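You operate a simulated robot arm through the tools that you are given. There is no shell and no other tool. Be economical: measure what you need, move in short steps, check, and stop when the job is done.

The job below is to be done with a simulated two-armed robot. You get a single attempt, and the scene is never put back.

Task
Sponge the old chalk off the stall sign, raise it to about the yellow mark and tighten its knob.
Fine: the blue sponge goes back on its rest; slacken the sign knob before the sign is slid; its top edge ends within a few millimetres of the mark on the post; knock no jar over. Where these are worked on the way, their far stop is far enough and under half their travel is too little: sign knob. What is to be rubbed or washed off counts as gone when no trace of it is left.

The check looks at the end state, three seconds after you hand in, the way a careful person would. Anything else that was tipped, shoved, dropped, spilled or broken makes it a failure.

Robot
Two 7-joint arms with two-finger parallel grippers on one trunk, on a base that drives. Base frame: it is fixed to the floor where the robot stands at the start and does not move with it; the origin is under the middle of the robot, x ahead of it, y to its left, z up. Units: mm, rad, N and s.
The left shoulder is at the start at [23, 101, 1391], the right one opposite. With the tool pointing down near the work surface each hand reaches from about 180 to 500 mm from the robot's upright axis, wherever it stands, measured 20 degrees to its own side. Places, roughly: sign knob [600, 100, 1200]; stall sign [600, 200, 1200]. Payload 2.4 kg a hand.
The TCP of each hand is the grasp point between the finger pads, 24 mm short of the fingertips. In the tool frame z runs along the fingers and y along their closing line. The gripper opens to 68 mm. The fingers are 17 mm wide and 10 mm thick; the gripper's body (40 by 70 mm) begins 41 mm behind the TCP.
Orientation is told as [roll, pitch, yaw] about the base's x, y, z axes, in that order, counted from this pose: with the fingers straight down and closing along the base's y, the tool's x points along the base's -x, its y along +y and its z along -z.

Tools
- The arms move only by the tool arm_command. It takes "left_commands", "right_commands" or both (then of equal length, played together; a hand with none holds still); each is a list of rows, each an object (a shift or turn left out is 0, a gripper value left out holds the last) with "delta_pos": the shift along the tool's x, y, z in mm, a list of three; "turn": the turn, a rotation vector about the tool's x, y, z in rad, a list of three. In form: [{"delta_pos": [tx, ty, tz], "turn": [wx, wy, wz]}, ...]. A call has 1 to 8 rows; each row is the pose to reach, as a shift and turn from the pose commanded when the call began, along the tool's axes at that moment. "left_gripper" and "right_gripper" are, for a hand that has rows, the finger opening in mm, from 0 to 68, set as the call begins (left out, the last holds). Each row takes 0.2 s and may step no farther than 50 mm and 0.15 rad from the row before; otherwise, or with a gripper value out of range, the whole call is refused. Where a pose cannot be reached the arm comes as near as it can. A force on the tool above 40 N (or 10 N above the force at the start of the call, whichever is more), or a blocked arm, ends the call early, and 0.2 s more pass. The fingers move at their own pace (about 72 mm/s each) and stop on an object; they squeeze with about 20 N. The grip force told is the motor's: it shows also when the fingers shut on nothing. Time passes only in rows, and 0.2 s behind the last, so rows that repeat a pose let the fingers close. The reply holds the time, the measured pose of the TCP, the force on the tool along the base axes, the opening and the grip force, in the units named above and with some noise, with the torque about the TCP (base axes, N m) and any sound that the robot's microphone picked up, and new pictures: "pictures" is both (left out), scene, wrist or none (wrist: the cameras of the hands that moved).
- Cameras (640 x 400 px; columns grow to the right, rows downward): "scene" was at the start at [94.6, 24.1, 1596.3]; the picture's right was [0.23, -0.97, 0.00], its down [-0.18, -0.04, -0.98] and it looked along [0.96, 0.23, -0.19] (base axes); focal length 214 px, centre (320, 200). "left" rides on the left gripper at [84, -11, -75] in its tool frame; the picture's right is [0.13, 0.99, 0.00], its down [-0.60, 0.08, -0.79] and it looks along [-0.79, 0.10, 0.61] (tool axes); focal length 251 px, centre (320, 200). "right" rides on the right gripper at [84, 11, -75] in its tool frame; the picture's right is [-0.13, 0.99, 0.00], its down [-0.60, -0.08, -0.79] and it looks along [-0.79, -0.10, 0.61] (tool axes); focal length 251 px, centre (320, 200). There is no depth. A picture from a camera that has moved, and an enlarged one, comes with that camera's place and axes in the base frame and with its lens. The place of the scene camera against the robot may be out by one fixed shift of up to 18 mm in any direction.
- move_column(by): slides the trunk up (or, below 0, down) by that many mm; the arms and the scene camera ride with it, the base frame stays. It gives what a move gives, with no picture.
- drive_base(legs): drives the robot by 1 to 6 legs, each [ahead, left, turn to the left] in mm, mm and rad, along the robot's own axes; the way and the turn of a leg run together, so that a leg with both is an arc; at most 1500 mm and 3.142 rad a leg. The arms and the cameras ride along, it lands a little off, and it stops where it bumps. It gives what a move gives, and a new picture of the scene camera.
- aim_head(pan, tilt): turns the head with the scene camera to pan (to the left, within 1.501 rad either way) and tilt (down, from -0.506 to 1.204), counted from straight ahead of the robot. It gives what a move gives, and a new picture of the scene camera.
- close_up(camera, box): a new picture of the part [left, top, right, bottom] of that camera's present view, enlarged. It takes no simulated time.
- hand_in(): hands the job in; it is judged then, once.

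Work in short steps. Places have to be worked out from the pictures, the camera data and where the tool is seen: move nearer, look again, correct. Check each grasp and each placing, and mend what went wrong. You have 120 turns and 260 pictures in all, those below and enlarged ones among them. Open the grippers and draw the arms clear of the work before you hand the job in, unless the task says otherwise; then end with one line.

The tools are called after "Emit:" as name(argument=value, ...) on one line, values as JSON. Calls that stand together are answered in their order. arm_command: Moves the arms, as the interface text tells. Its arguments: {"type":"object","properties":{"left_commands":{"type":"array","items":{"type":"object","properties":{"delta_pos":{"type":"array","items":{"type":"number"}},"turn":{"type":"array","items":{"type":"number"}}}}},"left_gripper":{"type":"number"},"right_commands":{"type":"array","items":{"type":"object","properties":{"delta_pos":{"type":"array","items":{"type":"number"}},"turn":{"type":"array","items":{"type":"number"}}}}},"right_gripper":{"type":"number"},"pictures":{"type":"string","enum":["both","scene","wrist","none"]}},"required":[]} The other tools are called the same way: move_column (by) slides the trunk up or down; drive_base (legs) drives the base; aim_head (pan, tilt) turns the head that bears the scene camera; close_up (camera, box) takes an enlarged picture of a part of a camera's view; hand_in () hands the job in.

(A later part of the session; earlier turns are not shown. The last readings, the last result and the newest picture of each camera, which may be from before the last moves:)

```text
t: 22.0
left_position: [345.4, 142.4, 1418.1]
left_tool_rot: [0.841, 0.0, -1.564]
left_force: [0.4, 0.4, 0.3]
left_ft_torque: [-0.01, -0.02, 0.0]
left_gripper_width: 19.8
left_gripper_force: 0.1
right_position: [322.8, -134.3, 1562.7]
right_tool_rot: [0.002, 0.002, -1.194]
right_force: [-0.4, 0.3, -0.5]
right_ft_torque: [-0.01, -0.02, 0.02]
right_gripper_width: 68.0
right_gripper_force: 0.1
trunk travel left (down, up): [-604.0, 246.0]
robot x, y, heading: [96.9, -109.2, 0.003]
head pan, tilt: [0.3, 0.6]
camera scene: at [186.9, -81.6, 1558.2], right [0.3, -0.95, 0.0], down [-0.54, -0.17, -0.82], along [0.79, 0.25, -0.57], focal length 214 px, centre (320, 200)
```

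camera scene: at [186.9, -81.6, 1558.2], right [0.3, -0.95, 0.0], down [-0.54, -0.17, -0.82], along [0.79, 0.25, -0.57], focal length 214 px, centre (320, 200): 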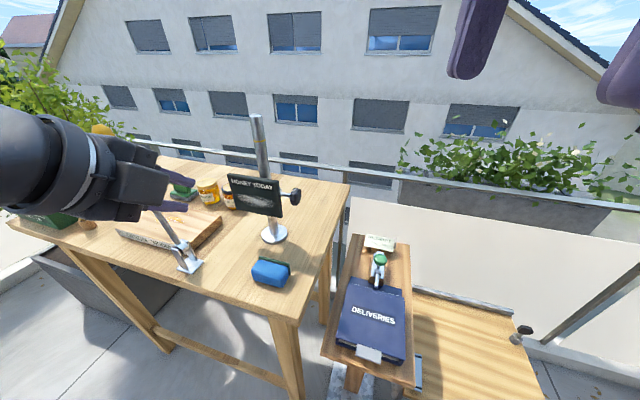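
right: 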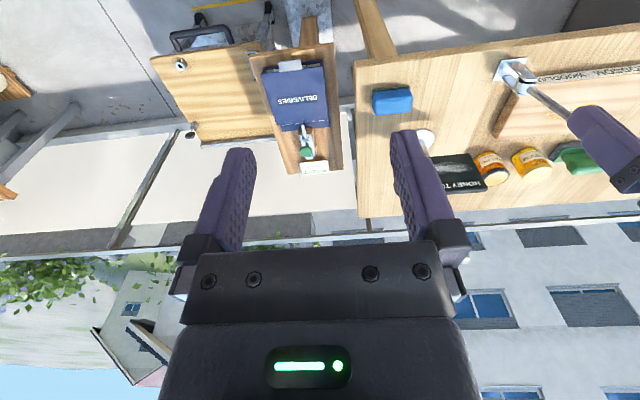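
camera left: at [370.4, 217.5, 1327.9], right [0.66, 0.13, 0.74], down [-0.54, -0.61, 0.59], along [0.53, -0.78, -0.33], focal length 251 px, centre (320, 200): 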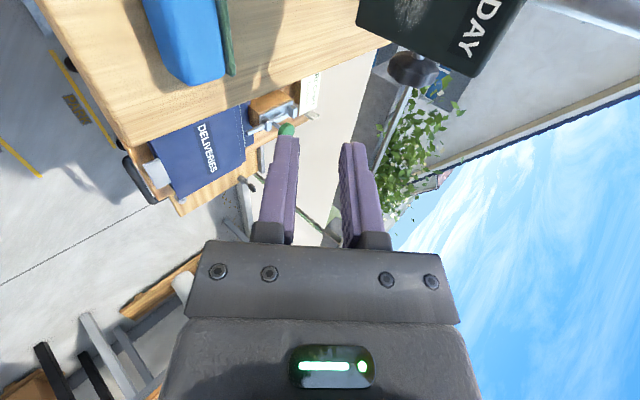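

I finish the right-hand yaw, then roll it so the tool points left and slightly down.

Emit:
arm_command(right_commands=[{"delta_pos": [0, 0, 10], "turn": [0, 0, 0.13]}, {"delta_pos": [0, 0, 20], "turn": [0, 0, 0.26]}, {"delta_pos": [0, 0, 30], "turn": [0, 0, 0.37]}], pictures="none")

Emit:
arm_command(right_commands=[{"delta_pos": [0, 10, 30], "turn": [0, 0.14, 0]}, {"delta_pos": [0, 20, 60], "turn": [0, 0.28, 0]}, {"delta_pos": [0, 30, 90], "turn": [0, 0.42, 0]}, {"delta_pos": [0, 40, 120], "turn": [0, 0.56, 0]}, {"delta_pos": [0, 50, 150], "turn": [0, 0.7, 0]}, {"delta_pos": [0, 60, 180], "turn": [0, 0.84, 0]}, {"delta_pos": [0, 70, 210], "turn": [0, 0.98, 0]}, {"delta_pos": [0, 80, 240], "turn": [0, 1.13, 0]}], pictures="both")

```text
t: 22.8
left_position: [346.3, 142.4, 1417.9]
left_tool_rot: [0.839, -0.001, -1.565]
left_force: [-0.2, 0.5, 0.4]
left_ft_torque: [-0.02, 0.03, 0.0]
left_gripper_width: 20.2
left_gripper_force: 0.1
right_position: [324.1, -135.0, 1532.6]
right_tool_rot: [0.002, 0.001, -1.57]
right_force: [-0.2, 0.5, 0.0]
right_ft_torque: [0.01, 0.01, 0.01]
right_gripper_width: 68.0
right_gripper_force: 0.1
trunk travel left (down, up): [-604.0, 246.0]
robot x, y, heading: [97.9, -110.7, -0.001]
head pan, tilt: [0.3, 0.6]
```

```text
t: 24.6
left_position: [345.9, 142.4, 1417.9]
left_tool_rot: [0.839, -0.001, -1.566]
left_force: [-0.2, 0.3, 0.5]
left_ft_torque: [0.02, -0.01, 0.01]
left_gripper_width: 20.0
left_gripper_force: 0.0
right_position: [403.6, -134.2, 1292.4]
right_tool_rot: [0.009, 1.132, -1.563]
right_force: [-0.3, 0.0, -0.3]
right_ft_torque: [0.06, 0.02, 0.02]
right_gripper_width: 67.9
right_gripper_force: 0.0
trunk travel left (down, up): [-604.0, 246.0]
robot x, y, heading: [95.5, -110.5, 0.006]
head pan, tilt: [0.3, 0.6]
camera scene: at [187.1, -82.0, 1558.2], right [0.3, -0.95, 0.0], down [-0.54, -0.17, -0.82], along [0.79, 0.25, -0.57], focal length 214 px, centre (320, 200)
camera right: at [413.6, -167.4, 1401.3], right [0.99, -0.05, -0.11], down [-0.08, -0.97, -0.21], along [-0.1, 0.22, -0.97], focal length 251 px, centre (320, 200)
```

scene: 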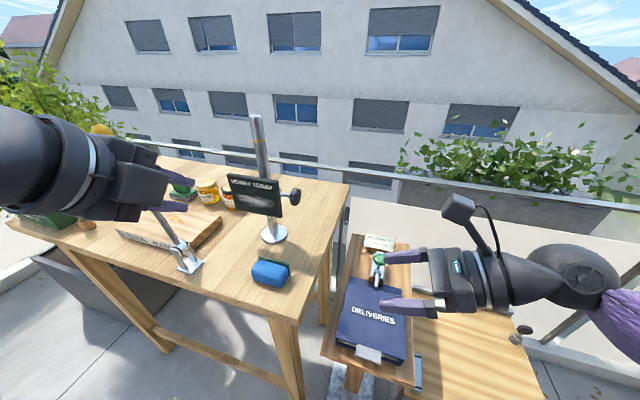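
right: 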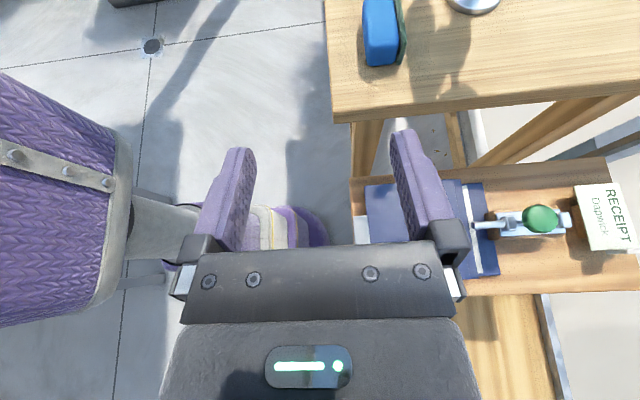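

The right hand now looks down along y. I approach to about [470,-20,1170], in line with the sponge's right end, and look.

Emit:
arm_command(right_commands=[{"delta_pos": [-15, 16, 38]}, {"delta_pos": [-31, 33, 77]}, {"delta_pos": [-47, 50, 115]}, {"delta_pos": [-63, 66, 154]}, {"delta_pos": [-63, 66, 154]}], pictures="both")

Emit:
close_up(camera="right", box=[200, 0, 440, 200])

```text
t: 25.8
left_position: [346.1, 143.3, 1417.2]
left_tool_rot: [0.84, 0.0, -1.565]
left_force: [-0.7, -0.2, -0.2]
left_ft_torque: [0.0, -0.04, 0.01]
left_gripper_width: 20.1
left_gripper_force: 0.1
right_position: [470.9, -22.3, 1168.2]
right_tool_rot: [0.003, 1.133, -1.564]
right_force: [0.3, 0.2, -0.6]
right_ft_torque: [0.05, 0.02, 0.01]
right_gripper_width: 68.1
right_gripper_force: 0.0
trunk travel left (down, up): [-604.0, 246.0]
robot x, y, heading: [98.4, -106.7, 0.003]
head pan, tilt: [0.3, 0.6]
camera scene: at [186.8, -82.2, 1558.3], right [0.3, -0.95, 0.0], down [-0.54, -0.17, -0.83], along [0.79, 0.25, -0.56], focal length 214 px, centre (320, 200)
camera right: at [479.6, -54.7, 1278.4], right [0.99, -0.05, -0.12], down [-0.07, -0.97, -0.21], along [-0.1, 0.22, -0.97], focal length 251 px, centre (320, 200)
```

scene: 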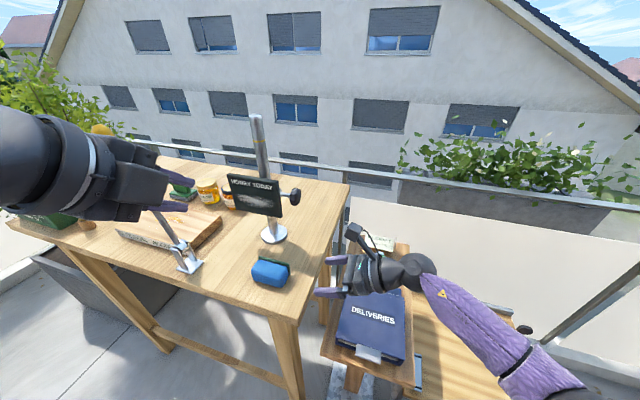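
right: 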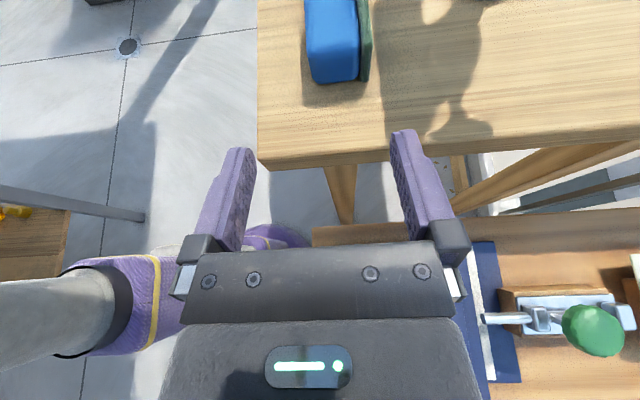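

```text
2.00 times, centred on (320, 100) of right
camera zoom: at [479.6, -54.7, 1278.4], right [0.99, -0.05, -0.12], down [-0.07, -0.97, -0.21], along [-0.1, 0.22, -0.97], focal length 503 px, centre (320, 400)
```

zoom: 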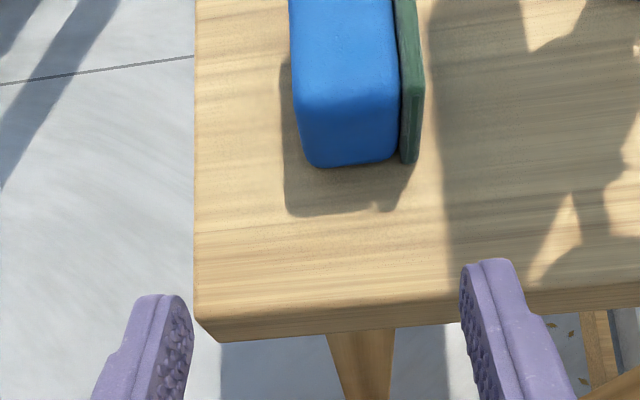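

The sponge's right end is near y≈52, and its depth spans x≈462–499. I move in closer for another look before straddling it.

Emit:
arm_command(right_commands=[{"delta_pos": [1, 8, 23]}, {"delta_pos": [1, 8, 46]}, {"delta_pos": [1, 8, 46]}], pictures="wrist")

Emit:
close_up(camera="right", box=[200, 0, 440, 200])

Emit:
close_up(camera="scene", box=[220, 230, 340, 330])

```text
t: 26.6
left_position: [346.2, 141.6, 1417.7]
left_tool_rot: [0.84, -0.001, -1.565]
left_force: [-0.5, 0.4, -0.6]
left_ft_torque: [-0.01, 0.01, -0.01]
left_gripper_width: 19.9
left_gripper_force: 0.0
right_position: [476.9, 21.2, 1150.8]
right_tool_rot: [0.003, 1.13, -1.564]
right_force: [-0.7, -1.2, 0.4]
right_ft_torque: [0.02, -0.02, -0.01]
right_gripper_width: 67.9
right_gripper_force: 0.2
trunk travel left (down, up): [-604.0, 246.0]
robot x, y, heading: [99.0, -111.6, 0.006]
head pan, tilt: [0.3, 0.6]
camera right: at [486.4, -11.3, 1259.5], right [0.99, -0.05, -0.12], down [-0.07, -0.97, -0.21], along [-0.1, 0.22, -0.97], focal length 251 px, centre (320, 200)
```

right: 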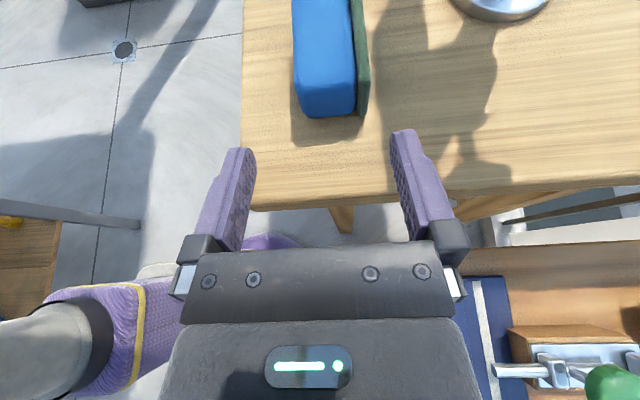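

```text
2.00 times, centred on (320, 100) of right
camera zoom: at [486.4, -11.3, 1259.5], right [0.99, -0.05, -0.12], down [-0.07, -0.97, -0.21], along [-0.1, 0.22, -0.97], focal length 503 px, centre (320, 400)
```

zoom: 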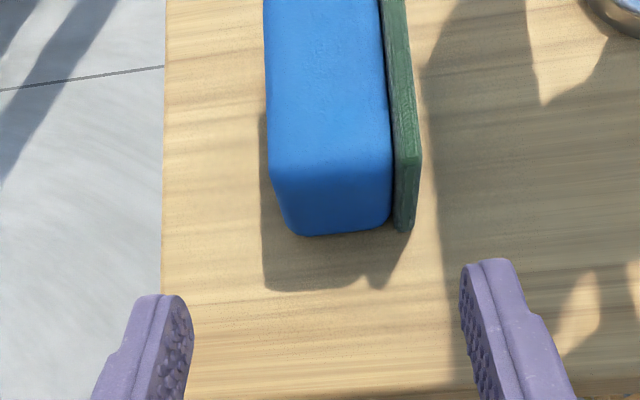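

```text
4.00 times, centred on (280, 280) of scene
camera zoom: at [187.0, -81.9, 1558.2], right [0.3, -0.95, 0.0], down [-0.54, -0.17, -0.82], along [0.79, 0.25, -0.57], focal length 858 px, centre (480, -120)
```

zoom: 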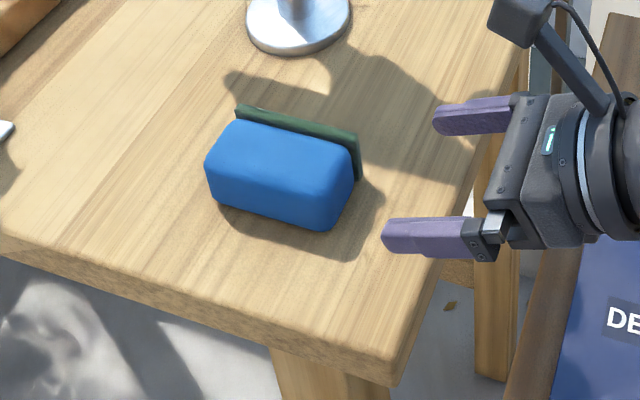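

The end is near y≈65 with its centre at x≈484. I advance along the tool to about [484,78,1136], straddling the end of the sponge, and then close.

Emit:
arm_command(right_commands=[{"delta_pos": [10, 7, 20]}, {"delta_pos": [10, 7, 40]}, {"delta_pos": [10, 7, 58]}, {"delta_pos": [10, 7, 58]}], pictures="wrist")

Emit:
close_up(camera="scene", box=[220, 230, 340, 330])

```text
t: 27.6
left_position: [346.0, 142.8, 1418.2]
left_tool_rot: [0.84, 0.001, -1.567]
left_force: [-0.8, 1.0, -0.4]
left_ft_torque: [0.0, -0.02, 0.02]
left_gripper_width: 19.9
left_gripper_force: 0.1
right_position: [483.3, 79.6, 1134.3]
right_tool_rot: [0.003, 1.13, -1.564]
right_force: [-0.5, -0.3, -0.5]
right_ft_torque: [0.05, -0.01, 0.0]
right_gripper_width: 68.3
right_gripper_force: 0.1
trunk travel left (down, up): [-604.0, 246.0]
robot x, y, heading: [98.3, -109.2, 0.005]
head pan, tilt: [0.3, 0.6]
camera right: at [494.2, 46.3, 1243.0], right [0.99, -0.05, -0.12], down [-0.07, -0.97, -0.21], along [-0.1, 0.22, -0.97], focal length 251 px, centre (320, 200)
```

right: 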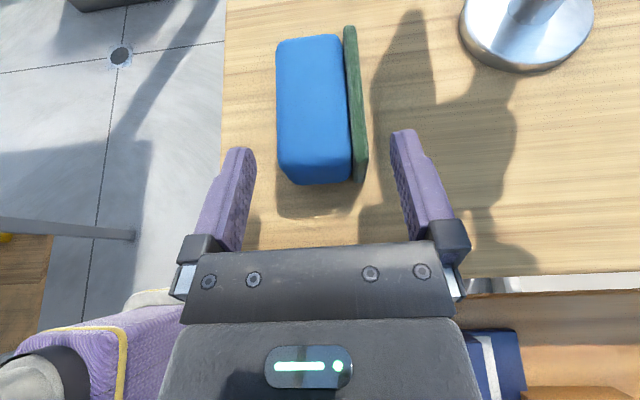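

```text
4.00 times, centred on (280, 280) of scene
camera zoom: at [187.0, -82.1, 1558.3], right [0.3, -0.95, 0.0], down [-0.54, -0.17, -0.82], along [0.79, 0.25, -0.57], focal length 858 px, centre (480, -120)
```

zoom: 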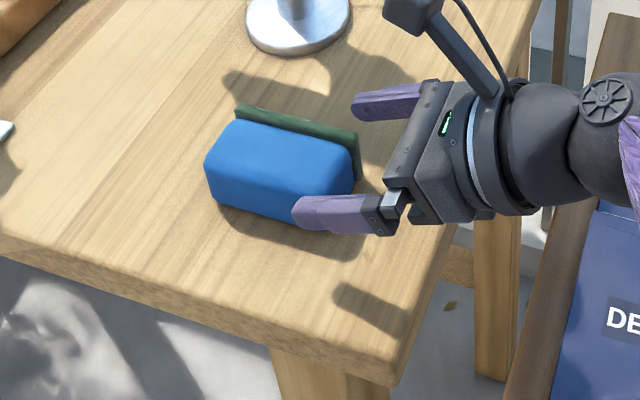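

The overlap is only about 22 mm, so I go 12 mm further in y and 3 mm in x, then close.

Emit:
arm_command(right_commands=[{"delta_pos": [5, 3, 11]}, {"delta_pos": [5, 3, 11]}], pictures="none")

Emit:
arm_command(right_commands=[{"delta_pos": [0, 0, 0]}, {"delta_pos": [0, 0, 0]}, {"delta_pos": [0, 0, 0]}, {"delta_pos": [0, 0, 0]}], right_gripper=15, pictures="wrist")

```text
t: 28.2
left_position: [346.0, 143.3, 1417.5]
left_tool_rot: [0.838, 0.0, -1.566]
left_force: [-0.5, -0.7, 0.6]
left_ft_torque: [0.01, 0.02, -0.04]
left_gripper_width: 19.7
left_gripper_force: 0.1
right_position: [488.5, 88.8, 1135.2]
right_tool_rot: [0.004, 1.133, -1.563]
right_force: [0.5, -0.8, 0.1]
right_ft_torque: [0.0, 0.01, -0.01]
right_gripper_width: 68.1
right_gripper_force: 0.2
trunk travel left (down, up): [-604.0, 246.0]
robot x, y, heading: [96.3, -106.2, -0.001]
head pan, tilt: [0.3, 0.6]
```

```text
t: 29.2
left_position: [345.8, 142.9, 1417.2]
left_tool_rot: [0.839, 0.0, -1.566]
left_force: [0.0, 0.7, 1.6]
left_ft_torque: [-0.03, 0.01, 0.02]
left_gripper_width: 19.9
left_gripper_force: 0.1
right_position: [487.2, 90.2, 1134.4]
right_tool_rot: [0.003, 1.131, -1.565]
right_force: [0.5, 0.2, 1.3]
right_ft_torque: [0.01, -0.01, 0.02]
right_gripper_width: 49.0
right_gripper_force: 19.7
trunk travel left (down, up): [-604.0, 246.0]
robot x, y, heading: [99.4, -115.5, 0.009]
head pan, tilt: [0.3, 0.6]
camera right: at [497.8, 58.2, 1243.4], right [0.99, -0.05, -0.12], down [-0.07, -0.97, -0.21], along [-0.1, 0.22, -0.97], focal length 251 px, centre (320, 200)
```

right: 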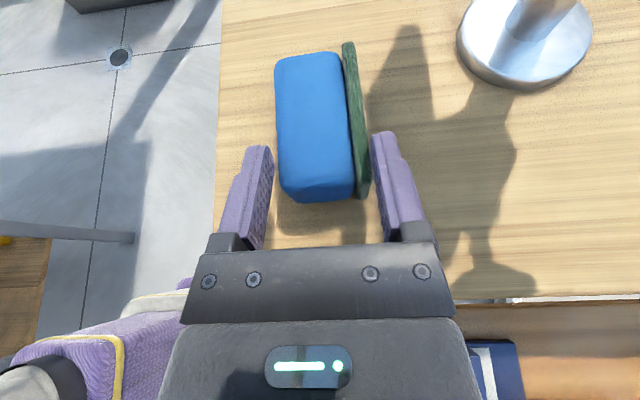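

The right hand holds the sponge firmly at 49 mm. I lift it and roll about base y by −90°, so a long blue side faces the sign and the hand stays on my side.

Emit:
arm_command(right_commands=[{"delta_pos": [18, 0, -8]}, {"delta_pos": [45, -10, -21]}, {"delta_pos": [85, -25, -35]}, {"delta_pos": [121, -45, -50]}], pictures="none")

Emit:
arm_command(right_commands=[{"turn": [-0.062, 0, -0.133]}, {"turn": [-0.118, 0, -0.254]}, {"turn": [-0.18, 0, -0.385]}, {"turn": [-0.237, 0, -0.507]}, {"turn": [-0.296, 0, -0.634]}], pictures="both")

```text
t: 30.2
left_position: [345.5, 142.6, 1416.9]
left_tool_rot: [0.84, -0.001, -1.566]
left_force: [-0.2, -0.1, -1.1]
left_ft_torque: [0.0, 0.0, -0.03]
left_gripper_width: 20.0
left_gripper_force: 0.0
right_position: [439.6, 98.0, 1265.8]
right_tool_rot: [0.006, 1.131, -1.564]
right_force: [0.4, -0.1, -0.5]
right_ft_torque: [-0.04, 0.0, 0.0]
right_gripper_width: 48.9
right_gripper_force: 19.9
trunk travel left (down, up): [-604.0, 246.0]
robot x, y, heading: [99.8, -112.1, 0.005]
head pan, tilt: [0.3, 0.6]
```

```text
t: 31.4
left_position: [347.0, 142.8, 1418.8]
left_tool_rot: [0.838, 0.001, -1.565]
left_force: [0.7, 0.7, 0.3]
left_ft_torque: [0.03, 0.0, 0.0]
left_gripper_width: 20.0
left_gripper_force: 0.1
right_position: [441.8, 96.9, 1266.0]
right_tool_rot: [1.106, 0.76, -0.622]
right_force: [-0.1, -0.6, -0.9]
right_ft_torque: [-0.03, -0.02, 0.0]
right_gripper_width: 48.9
right_gripper_force: 19.9
trunk travel left (down, up): [-604.0, 246.0]
robot x, y, heading: [99.4, -110.1, 0.003]
head pan, tilt: [0.3, 0.6]
camera scene: at [186.8, -81.6, 1558.2], right [0.3, -0.95, 0.0], down [-0.54, -0.17, -0.82], along [0.79, 0.25, -0.57], focal length 214 px, centre (320, 200)
camera right: at [379.1, 63.6, 1355.9], right [0.83, -0.05, 0.55], down [0.08, -0.97, -0.21], along [0.55, 0.22, -0.81], focal length 251 px, centre (320, 200)
```

scene: 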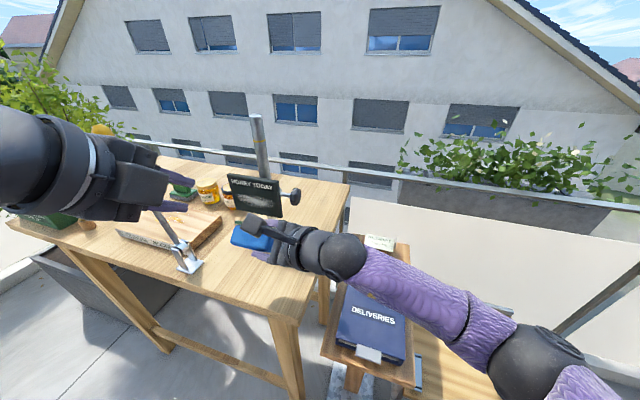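
right: 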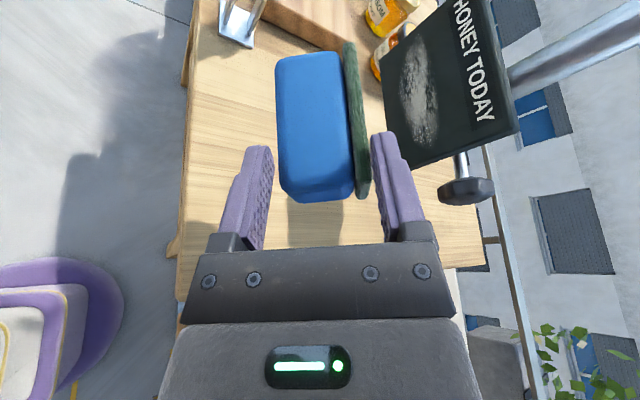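

The grip holds. I continue the roll by the remaining −0.87 rad.

Emit:
arm_command(right_commands=[{"turn": [-0.062, 0, -0.133]}, {"turn": [-0.118, 0, -0.254]}, {"turn": [-0.18, 0, -0.385]}, {"turn": [-0.237, 0, -0.507]}, {"turn": [-0.296, 0, -0.634]}, {"turn": [-0.34, 0, -0.73]}, {"turn": [-0.368, 0, -0.788]}], pictures="both")

Emit:
close_up(camera="right", box=[240, 0, 640, 250])

Emit:
close_up(camera="scene", box=[190, 100, 330, 280])

```text
t: 33.0
left_position: [346.7, 143.6, 1416.9]
left_tool_rot: [0.84, 0.001, -1.566]
left_force: [0.8, 0.1, 0.1]
left_ft_torque: [0.01, -0.01, 0.01]
left_gripper_width: 20.0
left_gripper_force: 0.0
right_position: [440.8, 97.5, 1266.2]
right_tool_rot: [1.568, -0.004, -0.432]
right_force: [-0.2, -0.3, -0.5]
right_ft_torque: [-0.01, 0.0, 0.01]
right_gripper_width: 48.7
right_gripper_force: 20.4
trunk travel left (down, up): [-604.0, 246.0]
robot x, y, heading: [100.9, -111.1, -0.001]
head pan, tilt: [0.3, 0.6]
camera scene: at [186.9, -81.6, 1558.3], right [0.3, -0.95, 0.0], down [-0.54, -0.17, -0.82], along [0.79, 0.25, -0.57], focal length 214 px, centre (320, 200)
camera right: at [332.9, 62.9, 1277.1], right [0.12, -0.05, 0.99], down [0.22, -0.97, -0.08], along [0.97, 0.22, -0.1], focal length 251 px, centre (320, 200)
```

scene: 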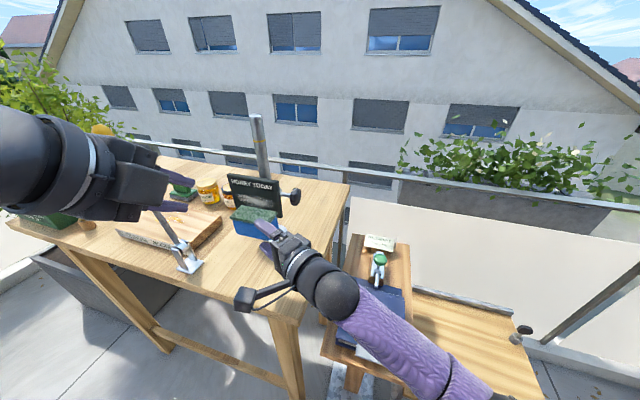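
right: 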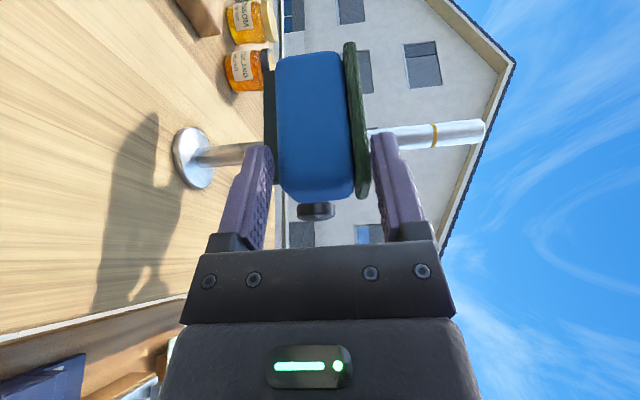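

```text
1.60 times, centred on (440, 125) of right
camera zoom: at [332.9, 62.9, 1277.1], right [0.12, -0.05, 0.99], down [0.22, -0.97, -0.08], along [0.97, 0.22, -0.1], focal length 402 px, centre (128, 320)
```

zoom: 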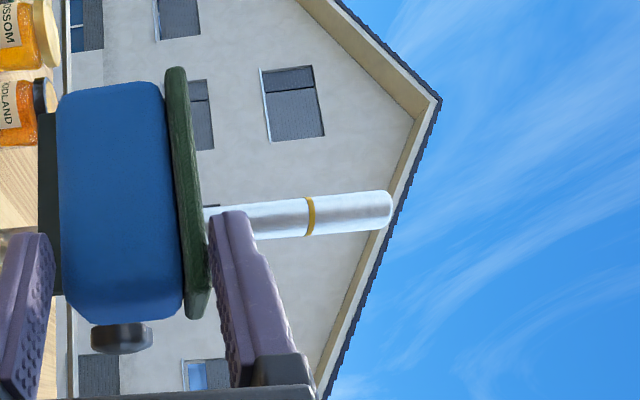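

```text
2.22 times, centred on (260, 190) of scene
camera zoom: at [186.9, -81.6, 1558.3], right [0.3, -0.95, 0.0], down [-0.54, -0.17, -0.82], along [0.79, 0.25, -0.57], focal length 477 px, centre (453, 222)
```

zoom: 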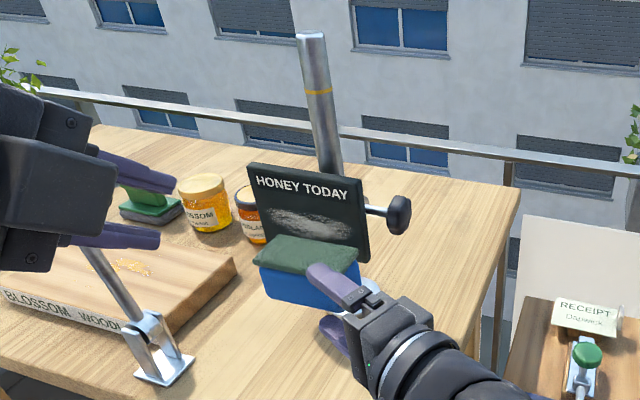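

The side faces the sign plane, and the chalk's centre is at about [565,207,1238]. I move the sponge level with its right part while still short of the sign.

Emit:
arm_command(right_commands=[{"delta_pos": [-8, -9, 29]}, {"delta_pos": [-17, -18, 58]}, {"delta_pos": [-25, -26, 86]}, {"delta_pos": [-25, -26, 86]}], pictures="both")

Emit:
close_up(camera="scene", box=[200, 150, 320, 260])

```text
t: 34.0
left_position: [345.8, 142.2, 1419.1]
left_tool_rot: [0.84, -0.001, -1.565]
left_force: [0.0, 0.2, -0.3]
left_ft_torque: [-0.02, -0.01, 0.02]
left_gripper_width: 20.2
left_gripper_force: 0.0
right_position: [501.9, 162.7, 1239.9]
right_tool_rot: [1.571, -0.001, -0.433]
right_force: [0.5, -0.6, -0.6]
right_ft_torque: [-0.04, 0.02, -0.01]
right_gripper_width: 48.8
right_gripper_force: 19.7
trunk travel left (down, up): [-604.0, 246.0]
robot x, y, heading: [98.4, -109.8, 0.002]
head pan, tilt: [0.3, 0.6]
camera scene: at [186.9, -82.2, 1558.3], right [0.3, -0.95, 0.0], down [-0.54, -0.17, -0.83], along [0.79, 0.25, -0.56], focal length 214 px, centre (320, 200)
camera right: at [392.5, 129.3, 1252.3], right [0.12, -0.05, 0.99], down [0.22, -0.97, -0.08], along [0.97, 0.22, -0.1], focal length 251 px, centre (320, 200)
```

scene: 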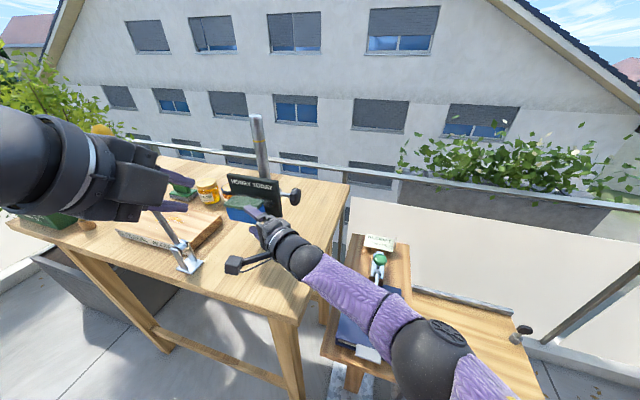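
right: 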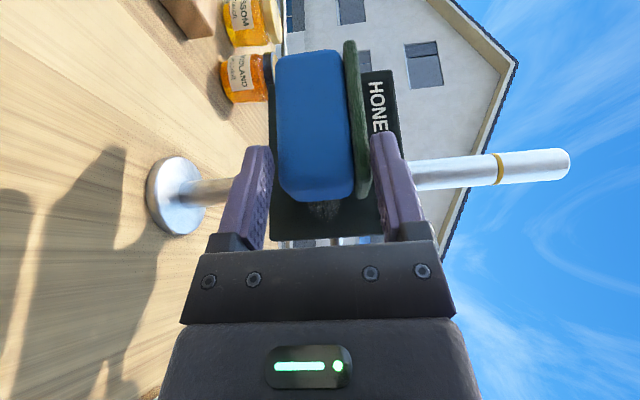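

```text
3.64 times, centred on (260, 205) of scene
camera zoom: at [186.9, -82.2, 1558.3], right [0.3, -0.95, 0.0], down [-0.54, -0.17, -0.83], along [0.79, 0.25, -0.56], focal length 780 px, centre (538, 182)
```

zoom: 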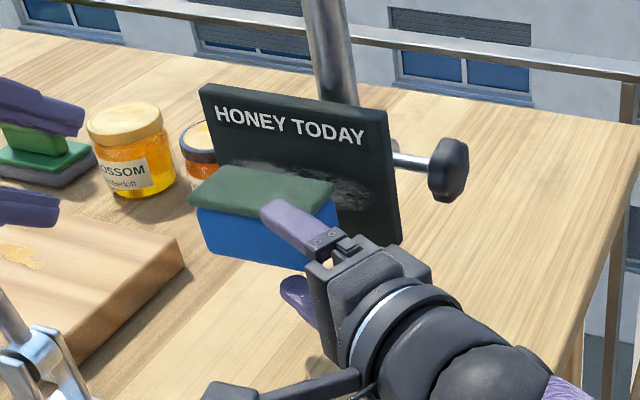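

The chalk's right end is near y≈157. I shift 12 mm right and move gently toward the sign until I feel contact.

Emit:
arm_command(right_commands=[{"delta_pos": [-12, 0, -8]}, {"delta_pos": [-20, 0, -4]}, {"delta_pos": [-27, 0, -1]}, {"delta_pos": [-34, 0, 2.5]}], pictures="wrist")

Emit:
close_up(camera="scene", box=[200, 150, 320, 260])

```text
t: 35.0
left_position: [345.0, 143.2, 1418.2]
left_tool_rot: [0.842, 0.0, -1.566]
left_force: [-0.7, -0.5, 0.3]
left_ft_torque: [0.03, 0.02, -0.04]
left_gripper_width: 19.8
left_gripper_force: 0.0
right_position: [528.9, 149.9, 1241.3]
right_tool_rot: [1.569, 0.0, -0.431]
right_force: [-7.8, -1.0, -2.2]
right_ft_torque: [-0.05, 0.1, -0.01]
right_gripper_width: 48.8
right_gripper_force: 19.9
trunk travel left (down, up): [-604.0, 246.0]
robot x, y, heading: [100.6, -112.3, 0.002]
head pan, tilt: [0.3, 0.6]
camera right: at [420.5, 116.7, 1252.4], right [0.12, -0.05, 0.99], down [0.22, -0.97, -0.08], along [0.97, 0.22, -0.1], focal length 251 px, centre (320, 200)
```

right: 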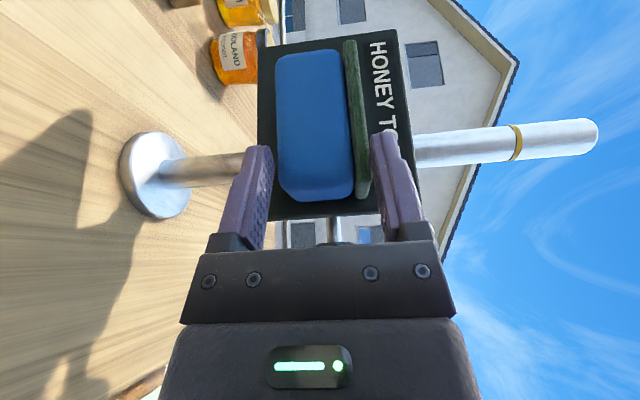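

```text
3.64 times, centred on (260, 205) of scene
camera zoom: at [185.0, -81.2, 1558.3], right [0.3, -0.95, 0.0], down [-0.54, -0.17, -0.83], along [0.79, 0.25, -0.56], focal length 780 px, centre (538, 182)
```

zoom: 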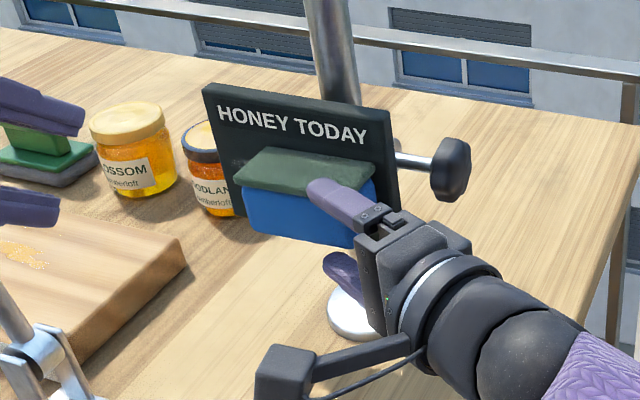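

Contact at about 8 N with the sign face near x≈555. I wipe sideways with small height changes.

Emit:
arm_command(right_commands=[{"delta_pos": [10.5, 0, 22.6]}, {"delta_pos": [2, 0, 4.5]}, {"delta_pos": [-6.3, 0, -13.6]}, {"delta_pos": [2, 5, 4.5]}, {"delta_pos": [10.5, 5, 22.6]}, {"delta_pos": [2, -8, 4.5]}, {"delta_pos": [-6.3, -8, -13.6]}, {"delta_pos": [2, 0, 4.5]}], pictures="none")

Emit:
arm_command(right_commands=[{"delta_pos": [10, 0, -4.5]}, {"delta_pos": [36, 0, -17]}, {"delta_pos": [36, -40, -17]}, {"delta_pos": [36, -80, -17]}], pictures="both")

Emit:
close_up(camera="scene", box=[200, 150, 320, 260])

Emit:
close_up(camera="right", box=[250, 0, 450, 250])

```text
t: 36.8
left_position: [346.2, 142.9, 1417.4]
left_tool_rot: [0.84, -0.002, -1.565]
left_force: [-0.1, 0.3, -0.4]
left_ft_torque: [0.01, 0.0, 0.05]
left_gripper_width: 20.2
left_gripper_force: 0.1
right_position: [528.3, 152.7, 1239.4]
right_tool_rot: [1.568, -0.002, -0.435]
right_force: [0.1, 0.4, 0.1]
right_ft_torque: [-0.02, 0.02, 0.0]
right_gripper_width: 48.9
right_gripper_force: 20.0
right hand out of reach, approached as far as the arm can: row 1, 2, 4, 5, 6, 8
trunk travel left (down, up): [-604.0, 246.0]
robot x, y, heading: [98.9, -111.1, -0.004]
head pan, tilt: [0.3, 0.6]
```

```text
t: 37.8
left_position: [345.1, 142.6, 1417.3]
left_tool_rot: [0.84, 0.0, -1.564]
left_force: [0.1, -0.3, 0.4]
left_ft_torque: [0.02, 0.0, 0.01]
left_gripper_width: 20.2
left_gripper_force: 0.1
right_position: [486.4, 149.0, 1163.0]
right_tool_rot: [1.57, -0.001, -0.432]
right_force: [-0.8, -0.1, -0.3]
right_ft_torque: [0.0, 0.03, -0.01]
right_gripper_width: 49.0
right_gripper_force: 19.5
right hand out of reach, approached as far as the arm can: row 4
trunk travel left (down, up): [-604.0, 246.0]
robot x, y, heading: [96.9, -108.5, 0.004]
head pan, tilt: [0.3, 0.6]
camera scene: at [186.3, -81.5, 1558.3], right [0.3, -0.95, 0.0], down [-0.54, -0.17, -0.83], along [0.79, 0.25, -0.56], focal length 214 px, centre (320, 200)
camera right: at [377.6, 114.6, 1174.7], right [0.12, -0.05, 0.99], down [0.22, -0.97, -0.08], along [0.97, 0.22, -0.1], focal length 251 px, centre (320, 200)
```

scene: 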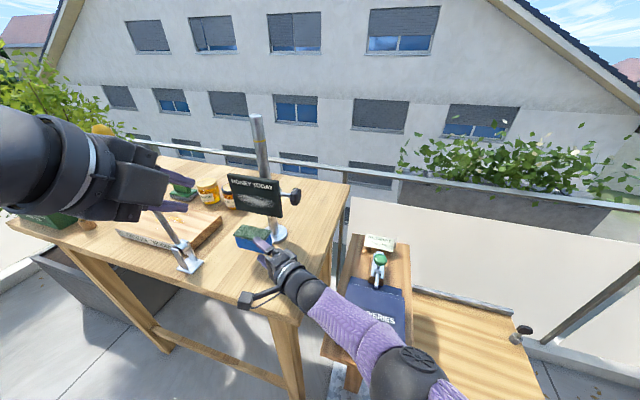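
right: 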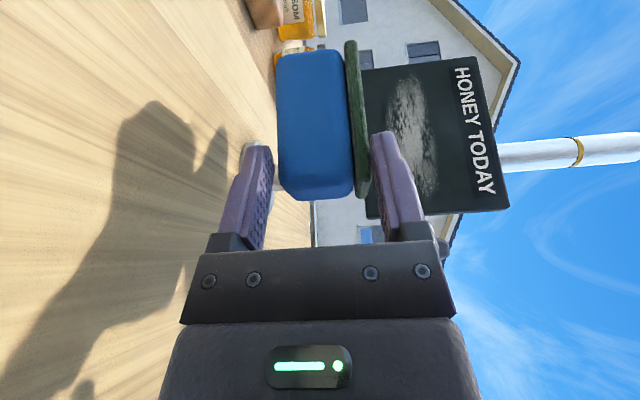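

```text
3.64 times, centred on (260, 205) of scene
camera zoom: at [186.3, -81.5, 1558.3], right [0.3, -0.95, 0.0], down [-0.54, -0.17, -0.83], along [0.79, 0.25, -0.56], focal length 780 px, centre (538, 182)
```

zoom: 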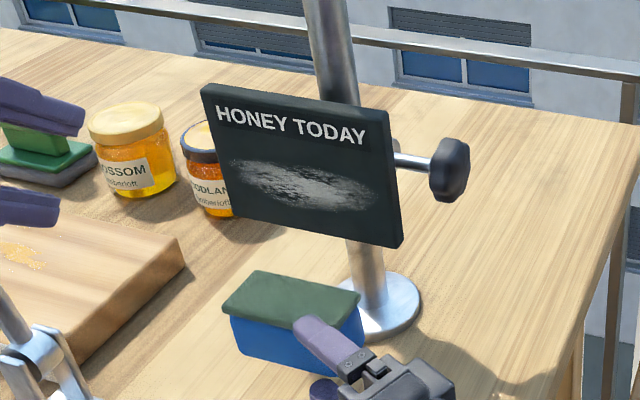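

```text
1.60 times, centred on (350, 125) of right
camera zoom: at [377.6, 114.6, 1174.7], right [0.12, -0.05, 0.99], down [0.22, -0.97, -0.08], along [0.97, 0.22, -0.1], focal length 402 px, centre (272, 320)
```

zoom: 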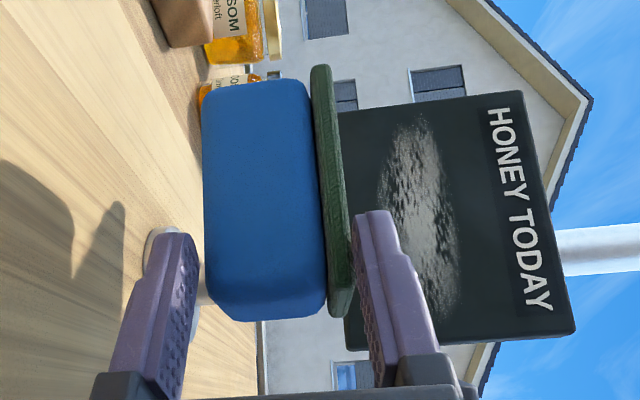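

The chalk is barely touched, because the arm was at its reach limit and lost pressure. I pull back, drive a little closer and to the left, then try again.

Emit:
arm_command(right_commands=[{"delta_pos": [23, 10, -22]}, {"delta_pos": [46, 40, -43]}, {"delta_pos": [46, 77, -43]}], pictures="none")

Emit:
drive_base(legs=[[40, 40, 0]])

Emit:
aim_head(pan=0.5, tilt=0.5)

```text
t: 38.6
left_position: [346.9, 143.7, 1418.6]
left_tool_rot: [0.841, -0.001, -1.564]
left_force: [-0.4, -0.5, 0.0]
left_ft_torque: [0.06, 0.0, -0.03]
left_gripper_width: 20.1
left_gripper_force: 0.1
right_position: [426.8, 126.7, 1241.5]
right_tool_rot: [1.567, -0.001, -0.434]
right_force: [-0.6, 0.2, -0.7]
right_ft_torque: [-0.03, 0.01, -0.01]
right_gripper_width: 48.8
right_gripper_force: 19.3
trunk travel left (down, up): [-604.0, 246.0]
robot x, y, heading: [102.5, -111.4, 0.008]
head pan, tilt: [0.3, 0.6]
```

```text
t: 39.6
left_position: [388.8, 183.6, 1417.5]
left_tool_rot: [0.84, -0.002, -1.566]
left_force: [0.0, 0.2, -0.1]
left_ft_torque: [0.0, -0.01, -0.03]
left_gripper_width: 20.0
left_gripper_force: 0.0
right_position: [469.7, 169.7, 1240.6]
right_tool_rot: [1.566, 0.001, -0.435]
right_force: [0.1, 0.1, -0.6]
right_ft_torque: [-0.02, 0.03, 0.01]
right_gripper_width: 48.9
right_gripper_force: 19.9
trunk travel left (down, up): [-604.0, 246.0]
robot x, y, heading: [138.1, -69.6, 0.003]
head pan, tilt: [0.3, 0.6]
camera scene: at [229.4, -39.7, 1558.1], right [0.3, -0.95, 0.0], down [-0.54, -0.17, -0.82], along [0.79, 0.25, -0.57], focal length 214 px, centre (320, 200)
```

scene: 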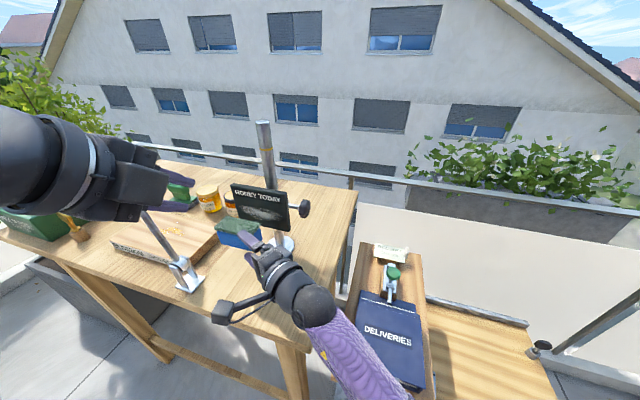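

```text
t: 40.3
left_position: [386.8, 182.5, 1417.9]
left_tool_rot: [0.84, -0.001, -1.566]
left_force: [0.4, -0.9, 0.4]
left_ft_torque: [0.01, -0.03, 0.0]
left_gripper_width: 20.0
left_gripper_force: 0.0
right_position: [467.1, 167.7, 1241.7]
right_tool_rot: [1.569, -0.002, -0.437]
right_force: [-0.3, 1.1, -0.9]
right_ft_torque: [0.01, 0.0, 0.01]
right_gripper_width: 48.9
right_gripper_force: 20.2
trunk travel left (down, up): [-604.0, 246.0]
robot x, y, heading: [138.2, -70.6, 0.006]
head pan, tilt: [0.499, 0.499]
camera scene: at [223.5, -23.7, 1567.3], right [0.48, -0.88, 0.0], down [-0.42, -0.23, -0.88], along [0.77, 0.42, -0.48], focal length 214 px, centre (320, 200)
```

scene: 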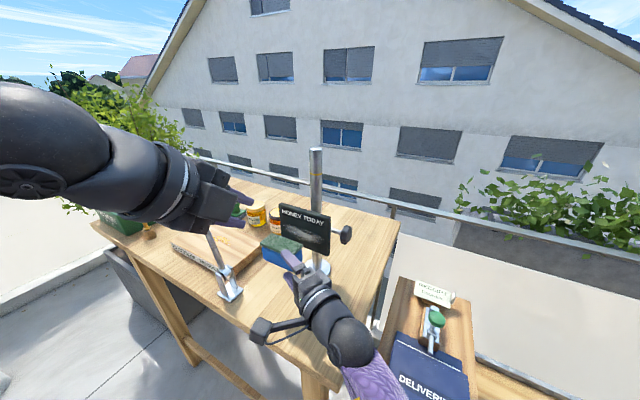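

There is room now. I press onto the sign at TCP y≈150 first.

Emit:
arm_command(right_commands=[{"delta_pos": [-30, -2, 0]}, {"delta_pos": [-56, -2, 4]}, {"delta_pos": [-63, -2, 7]}, {"delta_pos": [-71, -2, 12]}], pictures="none")

```text
t: 41.3
left_position: [381.4, 183.1, 1419.3]
left_tool_rot: [0.843, 0.0, -1.565]
left_force: [-0.6, 0.5, 0.3]
left_ft_torque: [0.02, 0.04, 0.01]
left_gripper_width: 19.9
left_gripper_force: 0.0
right_position: [532.3, 148.4, 1239.9]
right_tool_rot: [1.566, -0.004, -0.429]
right_force: [-24.4, -2.8, -6.7]
right_ft_torque: [-0.16, 0.23, 0.23]
right_gripper_width: 49.9
right_gripper_force: 20.4
trunk travel left (down, up): [-604.0, 246.0]
robot x, y, heading: [135.8, -71.2, 0.005]
head pan, tilt: [0.499, 0.499]
```

That is firm contact at 24 N. I ease off 2 mm and wipe sideways and in height.

Emit:
arm_command(right_commands=[{"delta_pos": [6, 0, 8]}, {"delta_pos": [12.3, 0, 21.7]}, {"delta_pos": [6, 0, 8]}, {"delta_pos": [-2, 0, -10]}, {"delta_pos": [1.8, 6, -0.8]}, {"delta_pos": [12.3, 6, 21.7]}, {"delta_pos": [6, -8, 8]}, {"delta_pos": [-2, -8, -10]}], pictures="none")

Emit:
arm_command(right_commands=[{"delta_pos": [14, 8, -6]}, {"delta_pos": [50, 8, -24]}, {"delta_pos": [50, -35, -24]}, {"delta_pos": [50, -75, -24]}], pictures="wrist")

Emit:
close_up(camera="right", box=[280, 0, 540, 250])

Emit:
close_up(camera="scene", box=[240, 170, 380, 290])

```text
t: 43.1
left_position: [386.1, 184.7, 1417.4]
left_tool_rot: [0.842, 0.0, -1.566]
left_force: [-0.1, -0.3, 1.1]
left_ft_torque: [-0.01, -0.02, -0.03]
left_gripper_width: 20.1
left_gripper_force: 0.0
right_position: [534.4, 138.1, 1230.2]
right_tool_rot: [1.569, -0.002, -0.435]
right_force: [-6.1, 0.4, 0.4]
right_ft_torque: [-0.03, -0.01, -0.02]
right_gripper_width: 48.7
right_gripper_force: 19.9
trunk travel left (down, up): [-604.0, 246.0]
robot x, y, heading: [142.8, -69.0, 0.006]
head pan, tilt: [0.499, 0.499]
```

```text
t: 44.1
left_position: [388.2, 183.9, 1418.5]
left_tool_rot: [0.842, 0.001, -1.567]
left_force: [-0.6, 0.2, -0.6]
left_ft_torque: [0.02, 0.0, 0.03]
left_gripper_width: 19.8
left_gripper_force: 0.0
right_position: [481.5, 137.1, 1155.4]
right_tool_rot: [1.567, -0.002, -0.435]
right_force: [-0.1, 0.5, -0.5]
right_ft_torque: [-0.03, 0.02, 0.0]
right_gripper_width: 48.9
right_gripper_force: 20.6
trunk travel left (down, up): [-604.0, 246.0]
robot x, y, heading: [140.0, -70.9, 0.004]
head pan, tilt: [0.499, 0.499]
camera right: at [372.6, 104.2, 1166.5], right [0.12, -0.05, 0.99], down [0.21, -0.97, -0.08], along [0.97, 0.22, -0.1], focal length 251 px, centre (320, 200)
```

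right: 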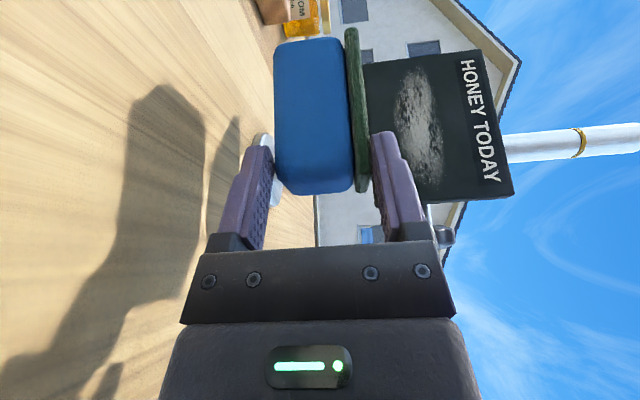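

```text
1.60 times, centred on (410, 125) of right
camera zoom: at [372.6, 104.2, 1166.5], right [0.12, -0.05, 0.99], down [0.21, -0.97, -0.08], along [0.97, 0.22, -0.1], focal length 402 px, centre (176, 320)
```

zoom: 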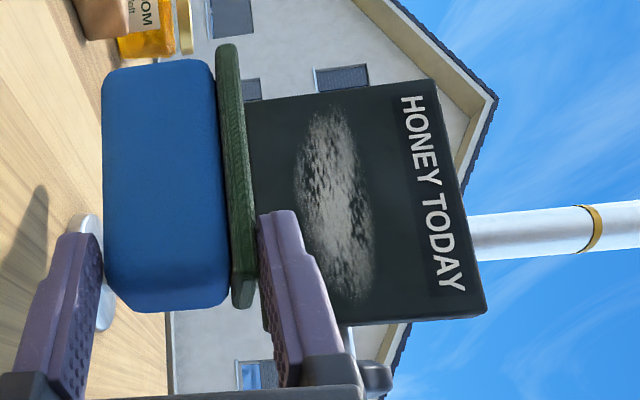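

```text
3.33 times, centred on (310, 230) of scene
camera zoom: at [223.5, -23.4, 1567.3], right [0.48, -0.88, 0.0], down [-0.42, -0.23, -0.88], along [0.77, 0.42, -0.48], focal length 715 px, centre (353, 100)
```

zoom: 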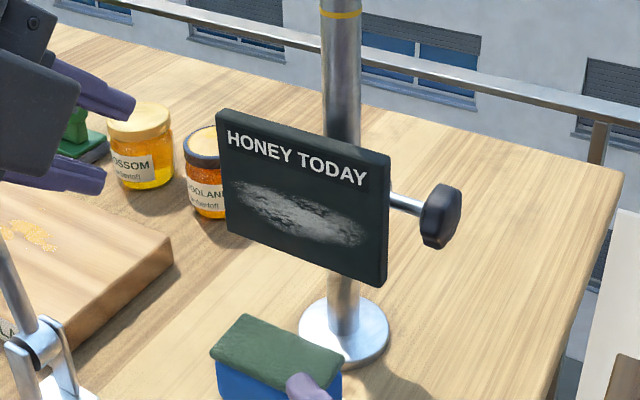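

No chalk came off with the blue side, so the green felt is probably the wiping face. I'll hand the sponge over in the air: the right hand turns it back (green toward +x) and the left, pointing at +x, takes it by its long sides. First I back off and rotate.

Emit:
arm_command(right_commands=[{"delta_pos": [12, 25, -15]}, {"delta_pos": [25, 60, -35]}, {"delta_pos": [38, 100, -61]}, {"delta_pos": [38, 120, -61]}], pictures="none")

Emit:
drive_base(legs=[[-80, 0, 0]])

Emit:
arm_command(right_commands=[{"turn": [0.062, 0, 0.133]}, {"turn": [0.118, 0, 0.254]}, {"turn": [0.18, 0, 0.385]}, {"turn": [0.237, 0, 0.507]}, {"turn": [0.296, 0, 0.634]}, {"turn": [0.355, 0, 0.76]}], pictures="none")

Emit:
arm_command(right_commands=[{"turn": [0.062, 0, 0.133]}, {"turn": [0.118, 0, 0.254]}, {"turn": [0.18, 0, 0.385]}, {"turn": [0.237, 0, 0.507]}, {"turn": [0.296, 0, 0.634]}, {"turn": [0.309, 0, 0.662]}], pictures="both")

```text
t: 45.1
left_position: [388.0, 182.8, 1416.8]
left_tool_rot: [0.84, 0.001, -1.566]
left_force: [0.5, -0.8, -0.3]
left_ft_torque: [-0.04, 0.02, 0.0]
left_gripper_width: 20.1
left_gripper_force: 0.1
right_position: [421.6, 99.4, 1275.2]
right_tool_rot: [1.566, -0.001, -0.435]
right_force: [0.0, -0.5, -0.8]
right_ft_torque: [0.0, 0.01, 0.0]
right_gripper_width: 49.0
right_gripper_force: 19.8
trunk travel left (down, up): [-604.0, 246.0]
robot x, y, heading: [139.2, -70.8, 0.002]
head pan, tilt: [0.499, 0.499]
```

```text
t: 46.2
left_position: [306.7, 182.8, 1417.5]
left_tool_rot: [0.842, 0.0, -1.565]
left_force: [-0.4, 0.1, 0.7]
left_ft_torque: [0.02, 0.0, 0.0]
left_gripper_width: 20.0
left_gripper_force: 0.2
right_position: [340.4, 99.5, 1276.0]
right_tool_rot: [1.568, -0.001, -0.433]
right_force: [-1.3, -0.5, -0.4]
right_ft_torque: [-0.03, 0.03, -0.02]
right_gripper_width: 48.6
right_gripper_force: 20.4
trunk travel left (down, up): [-604.0, 246.0]
robot x, y, heading: [62.9, -71.9, -0.004]
head pan, tilt: [0.499, 0.499]
camera scene: at [143.1, -23.7, 1567.4], right [0.48, -0.88, 0.0], down [-0.42, -0.23, -0.88], along [0.77, 0.42, -0.48], focal length 214 px, centre (320, 200)
```

scene: 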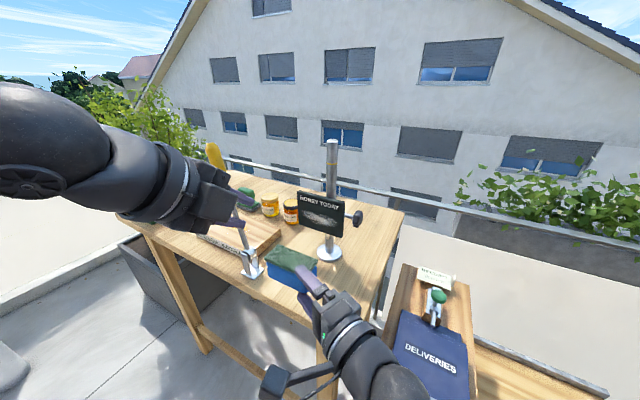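

```text
t: 47.6
left_position: [308.6, 184.3, 1418.2]
left_tool_rot: [0.837, 0.001, -1.567]
left_force: [-0.1, -0.3, 0.0]
left_ft_torque: [-0.02, 0.0, 0.02]
left_gripper_width: 20.2
left_gripper_force: 0.1
right_position: [341.9, 100.6, 1276.8]
right_tool_rot: [1.124, 0.739, -0.61]
right_force: [0.4, 0.9, 1.5]
right_ft_torque: [-0.03, 0.02, -0.03]
right_gripper_width: 48.7
right_gripper_force: 20.3
trunk travel left (down, up): [-604.0, 246.0]
robot x, y, heading: [60.2, -71.1, 0.006]
head pan, tilt: [0.499, 0.499]
```

```text
t: 49.0
left_position: [308.8, 183.4, 1418.3]
left_tool_rot: [0.84, 0.0, -1.566]
left_force: [0.3, -0.3, 0.6]
left_ft_torque: [0.0, -0.01, 0.0]
left_gripper_width: 20.4
left_gripper_force: 0.0
right_position: [342.2, 100.5, 1275.3]
right_tool_rot: [-0.001, 1.131, -1.569]
right_force: [1.2, -0.3, -0.5]
right_ft_torque: [0.0, 0.02, -0.01]
right_gripper_width: 48.9
right_gripper_force: 20.3
trunk travel left (down, up): [-604.0, 246.0]
robot x, y, heading: [60.1, -72.3, 0.002]
head pan, tilt: [0.499, 0.499]
camera scene: at [144.6, -23.7, 1567.3], right [0.48, -0.88, 0.0], down [-0.42, -0.23, -0.88], along [0.77, 0.42, -0.48], focal length 214 px, centre (320, 200)
camera right: at [352.5, 67.4, 1385.2], right [0.99, -0.05, -0.12], down [-0.08, -0.97, -0.21], along [-0.1, 0.22, -0.97], focal length 251 px, centre (320, 200)
```

scene: 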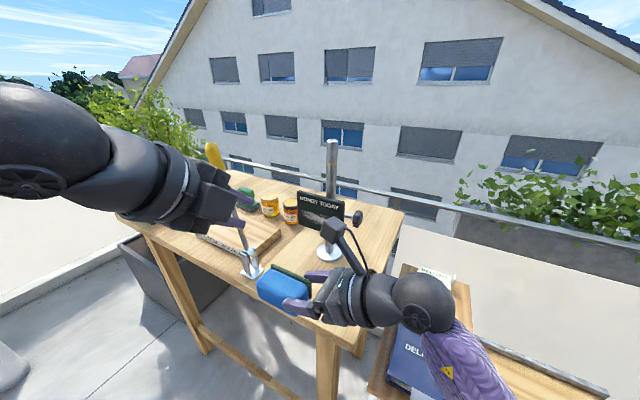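
right: 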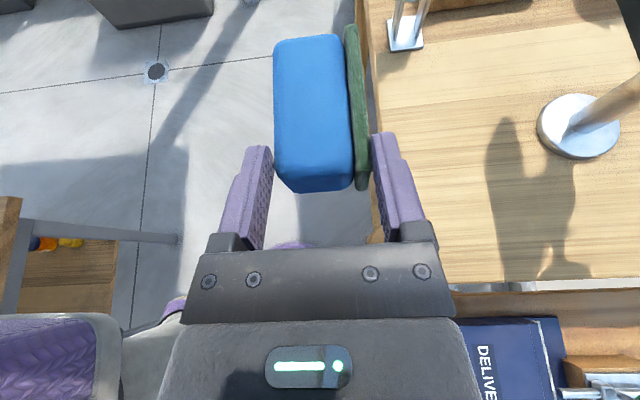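

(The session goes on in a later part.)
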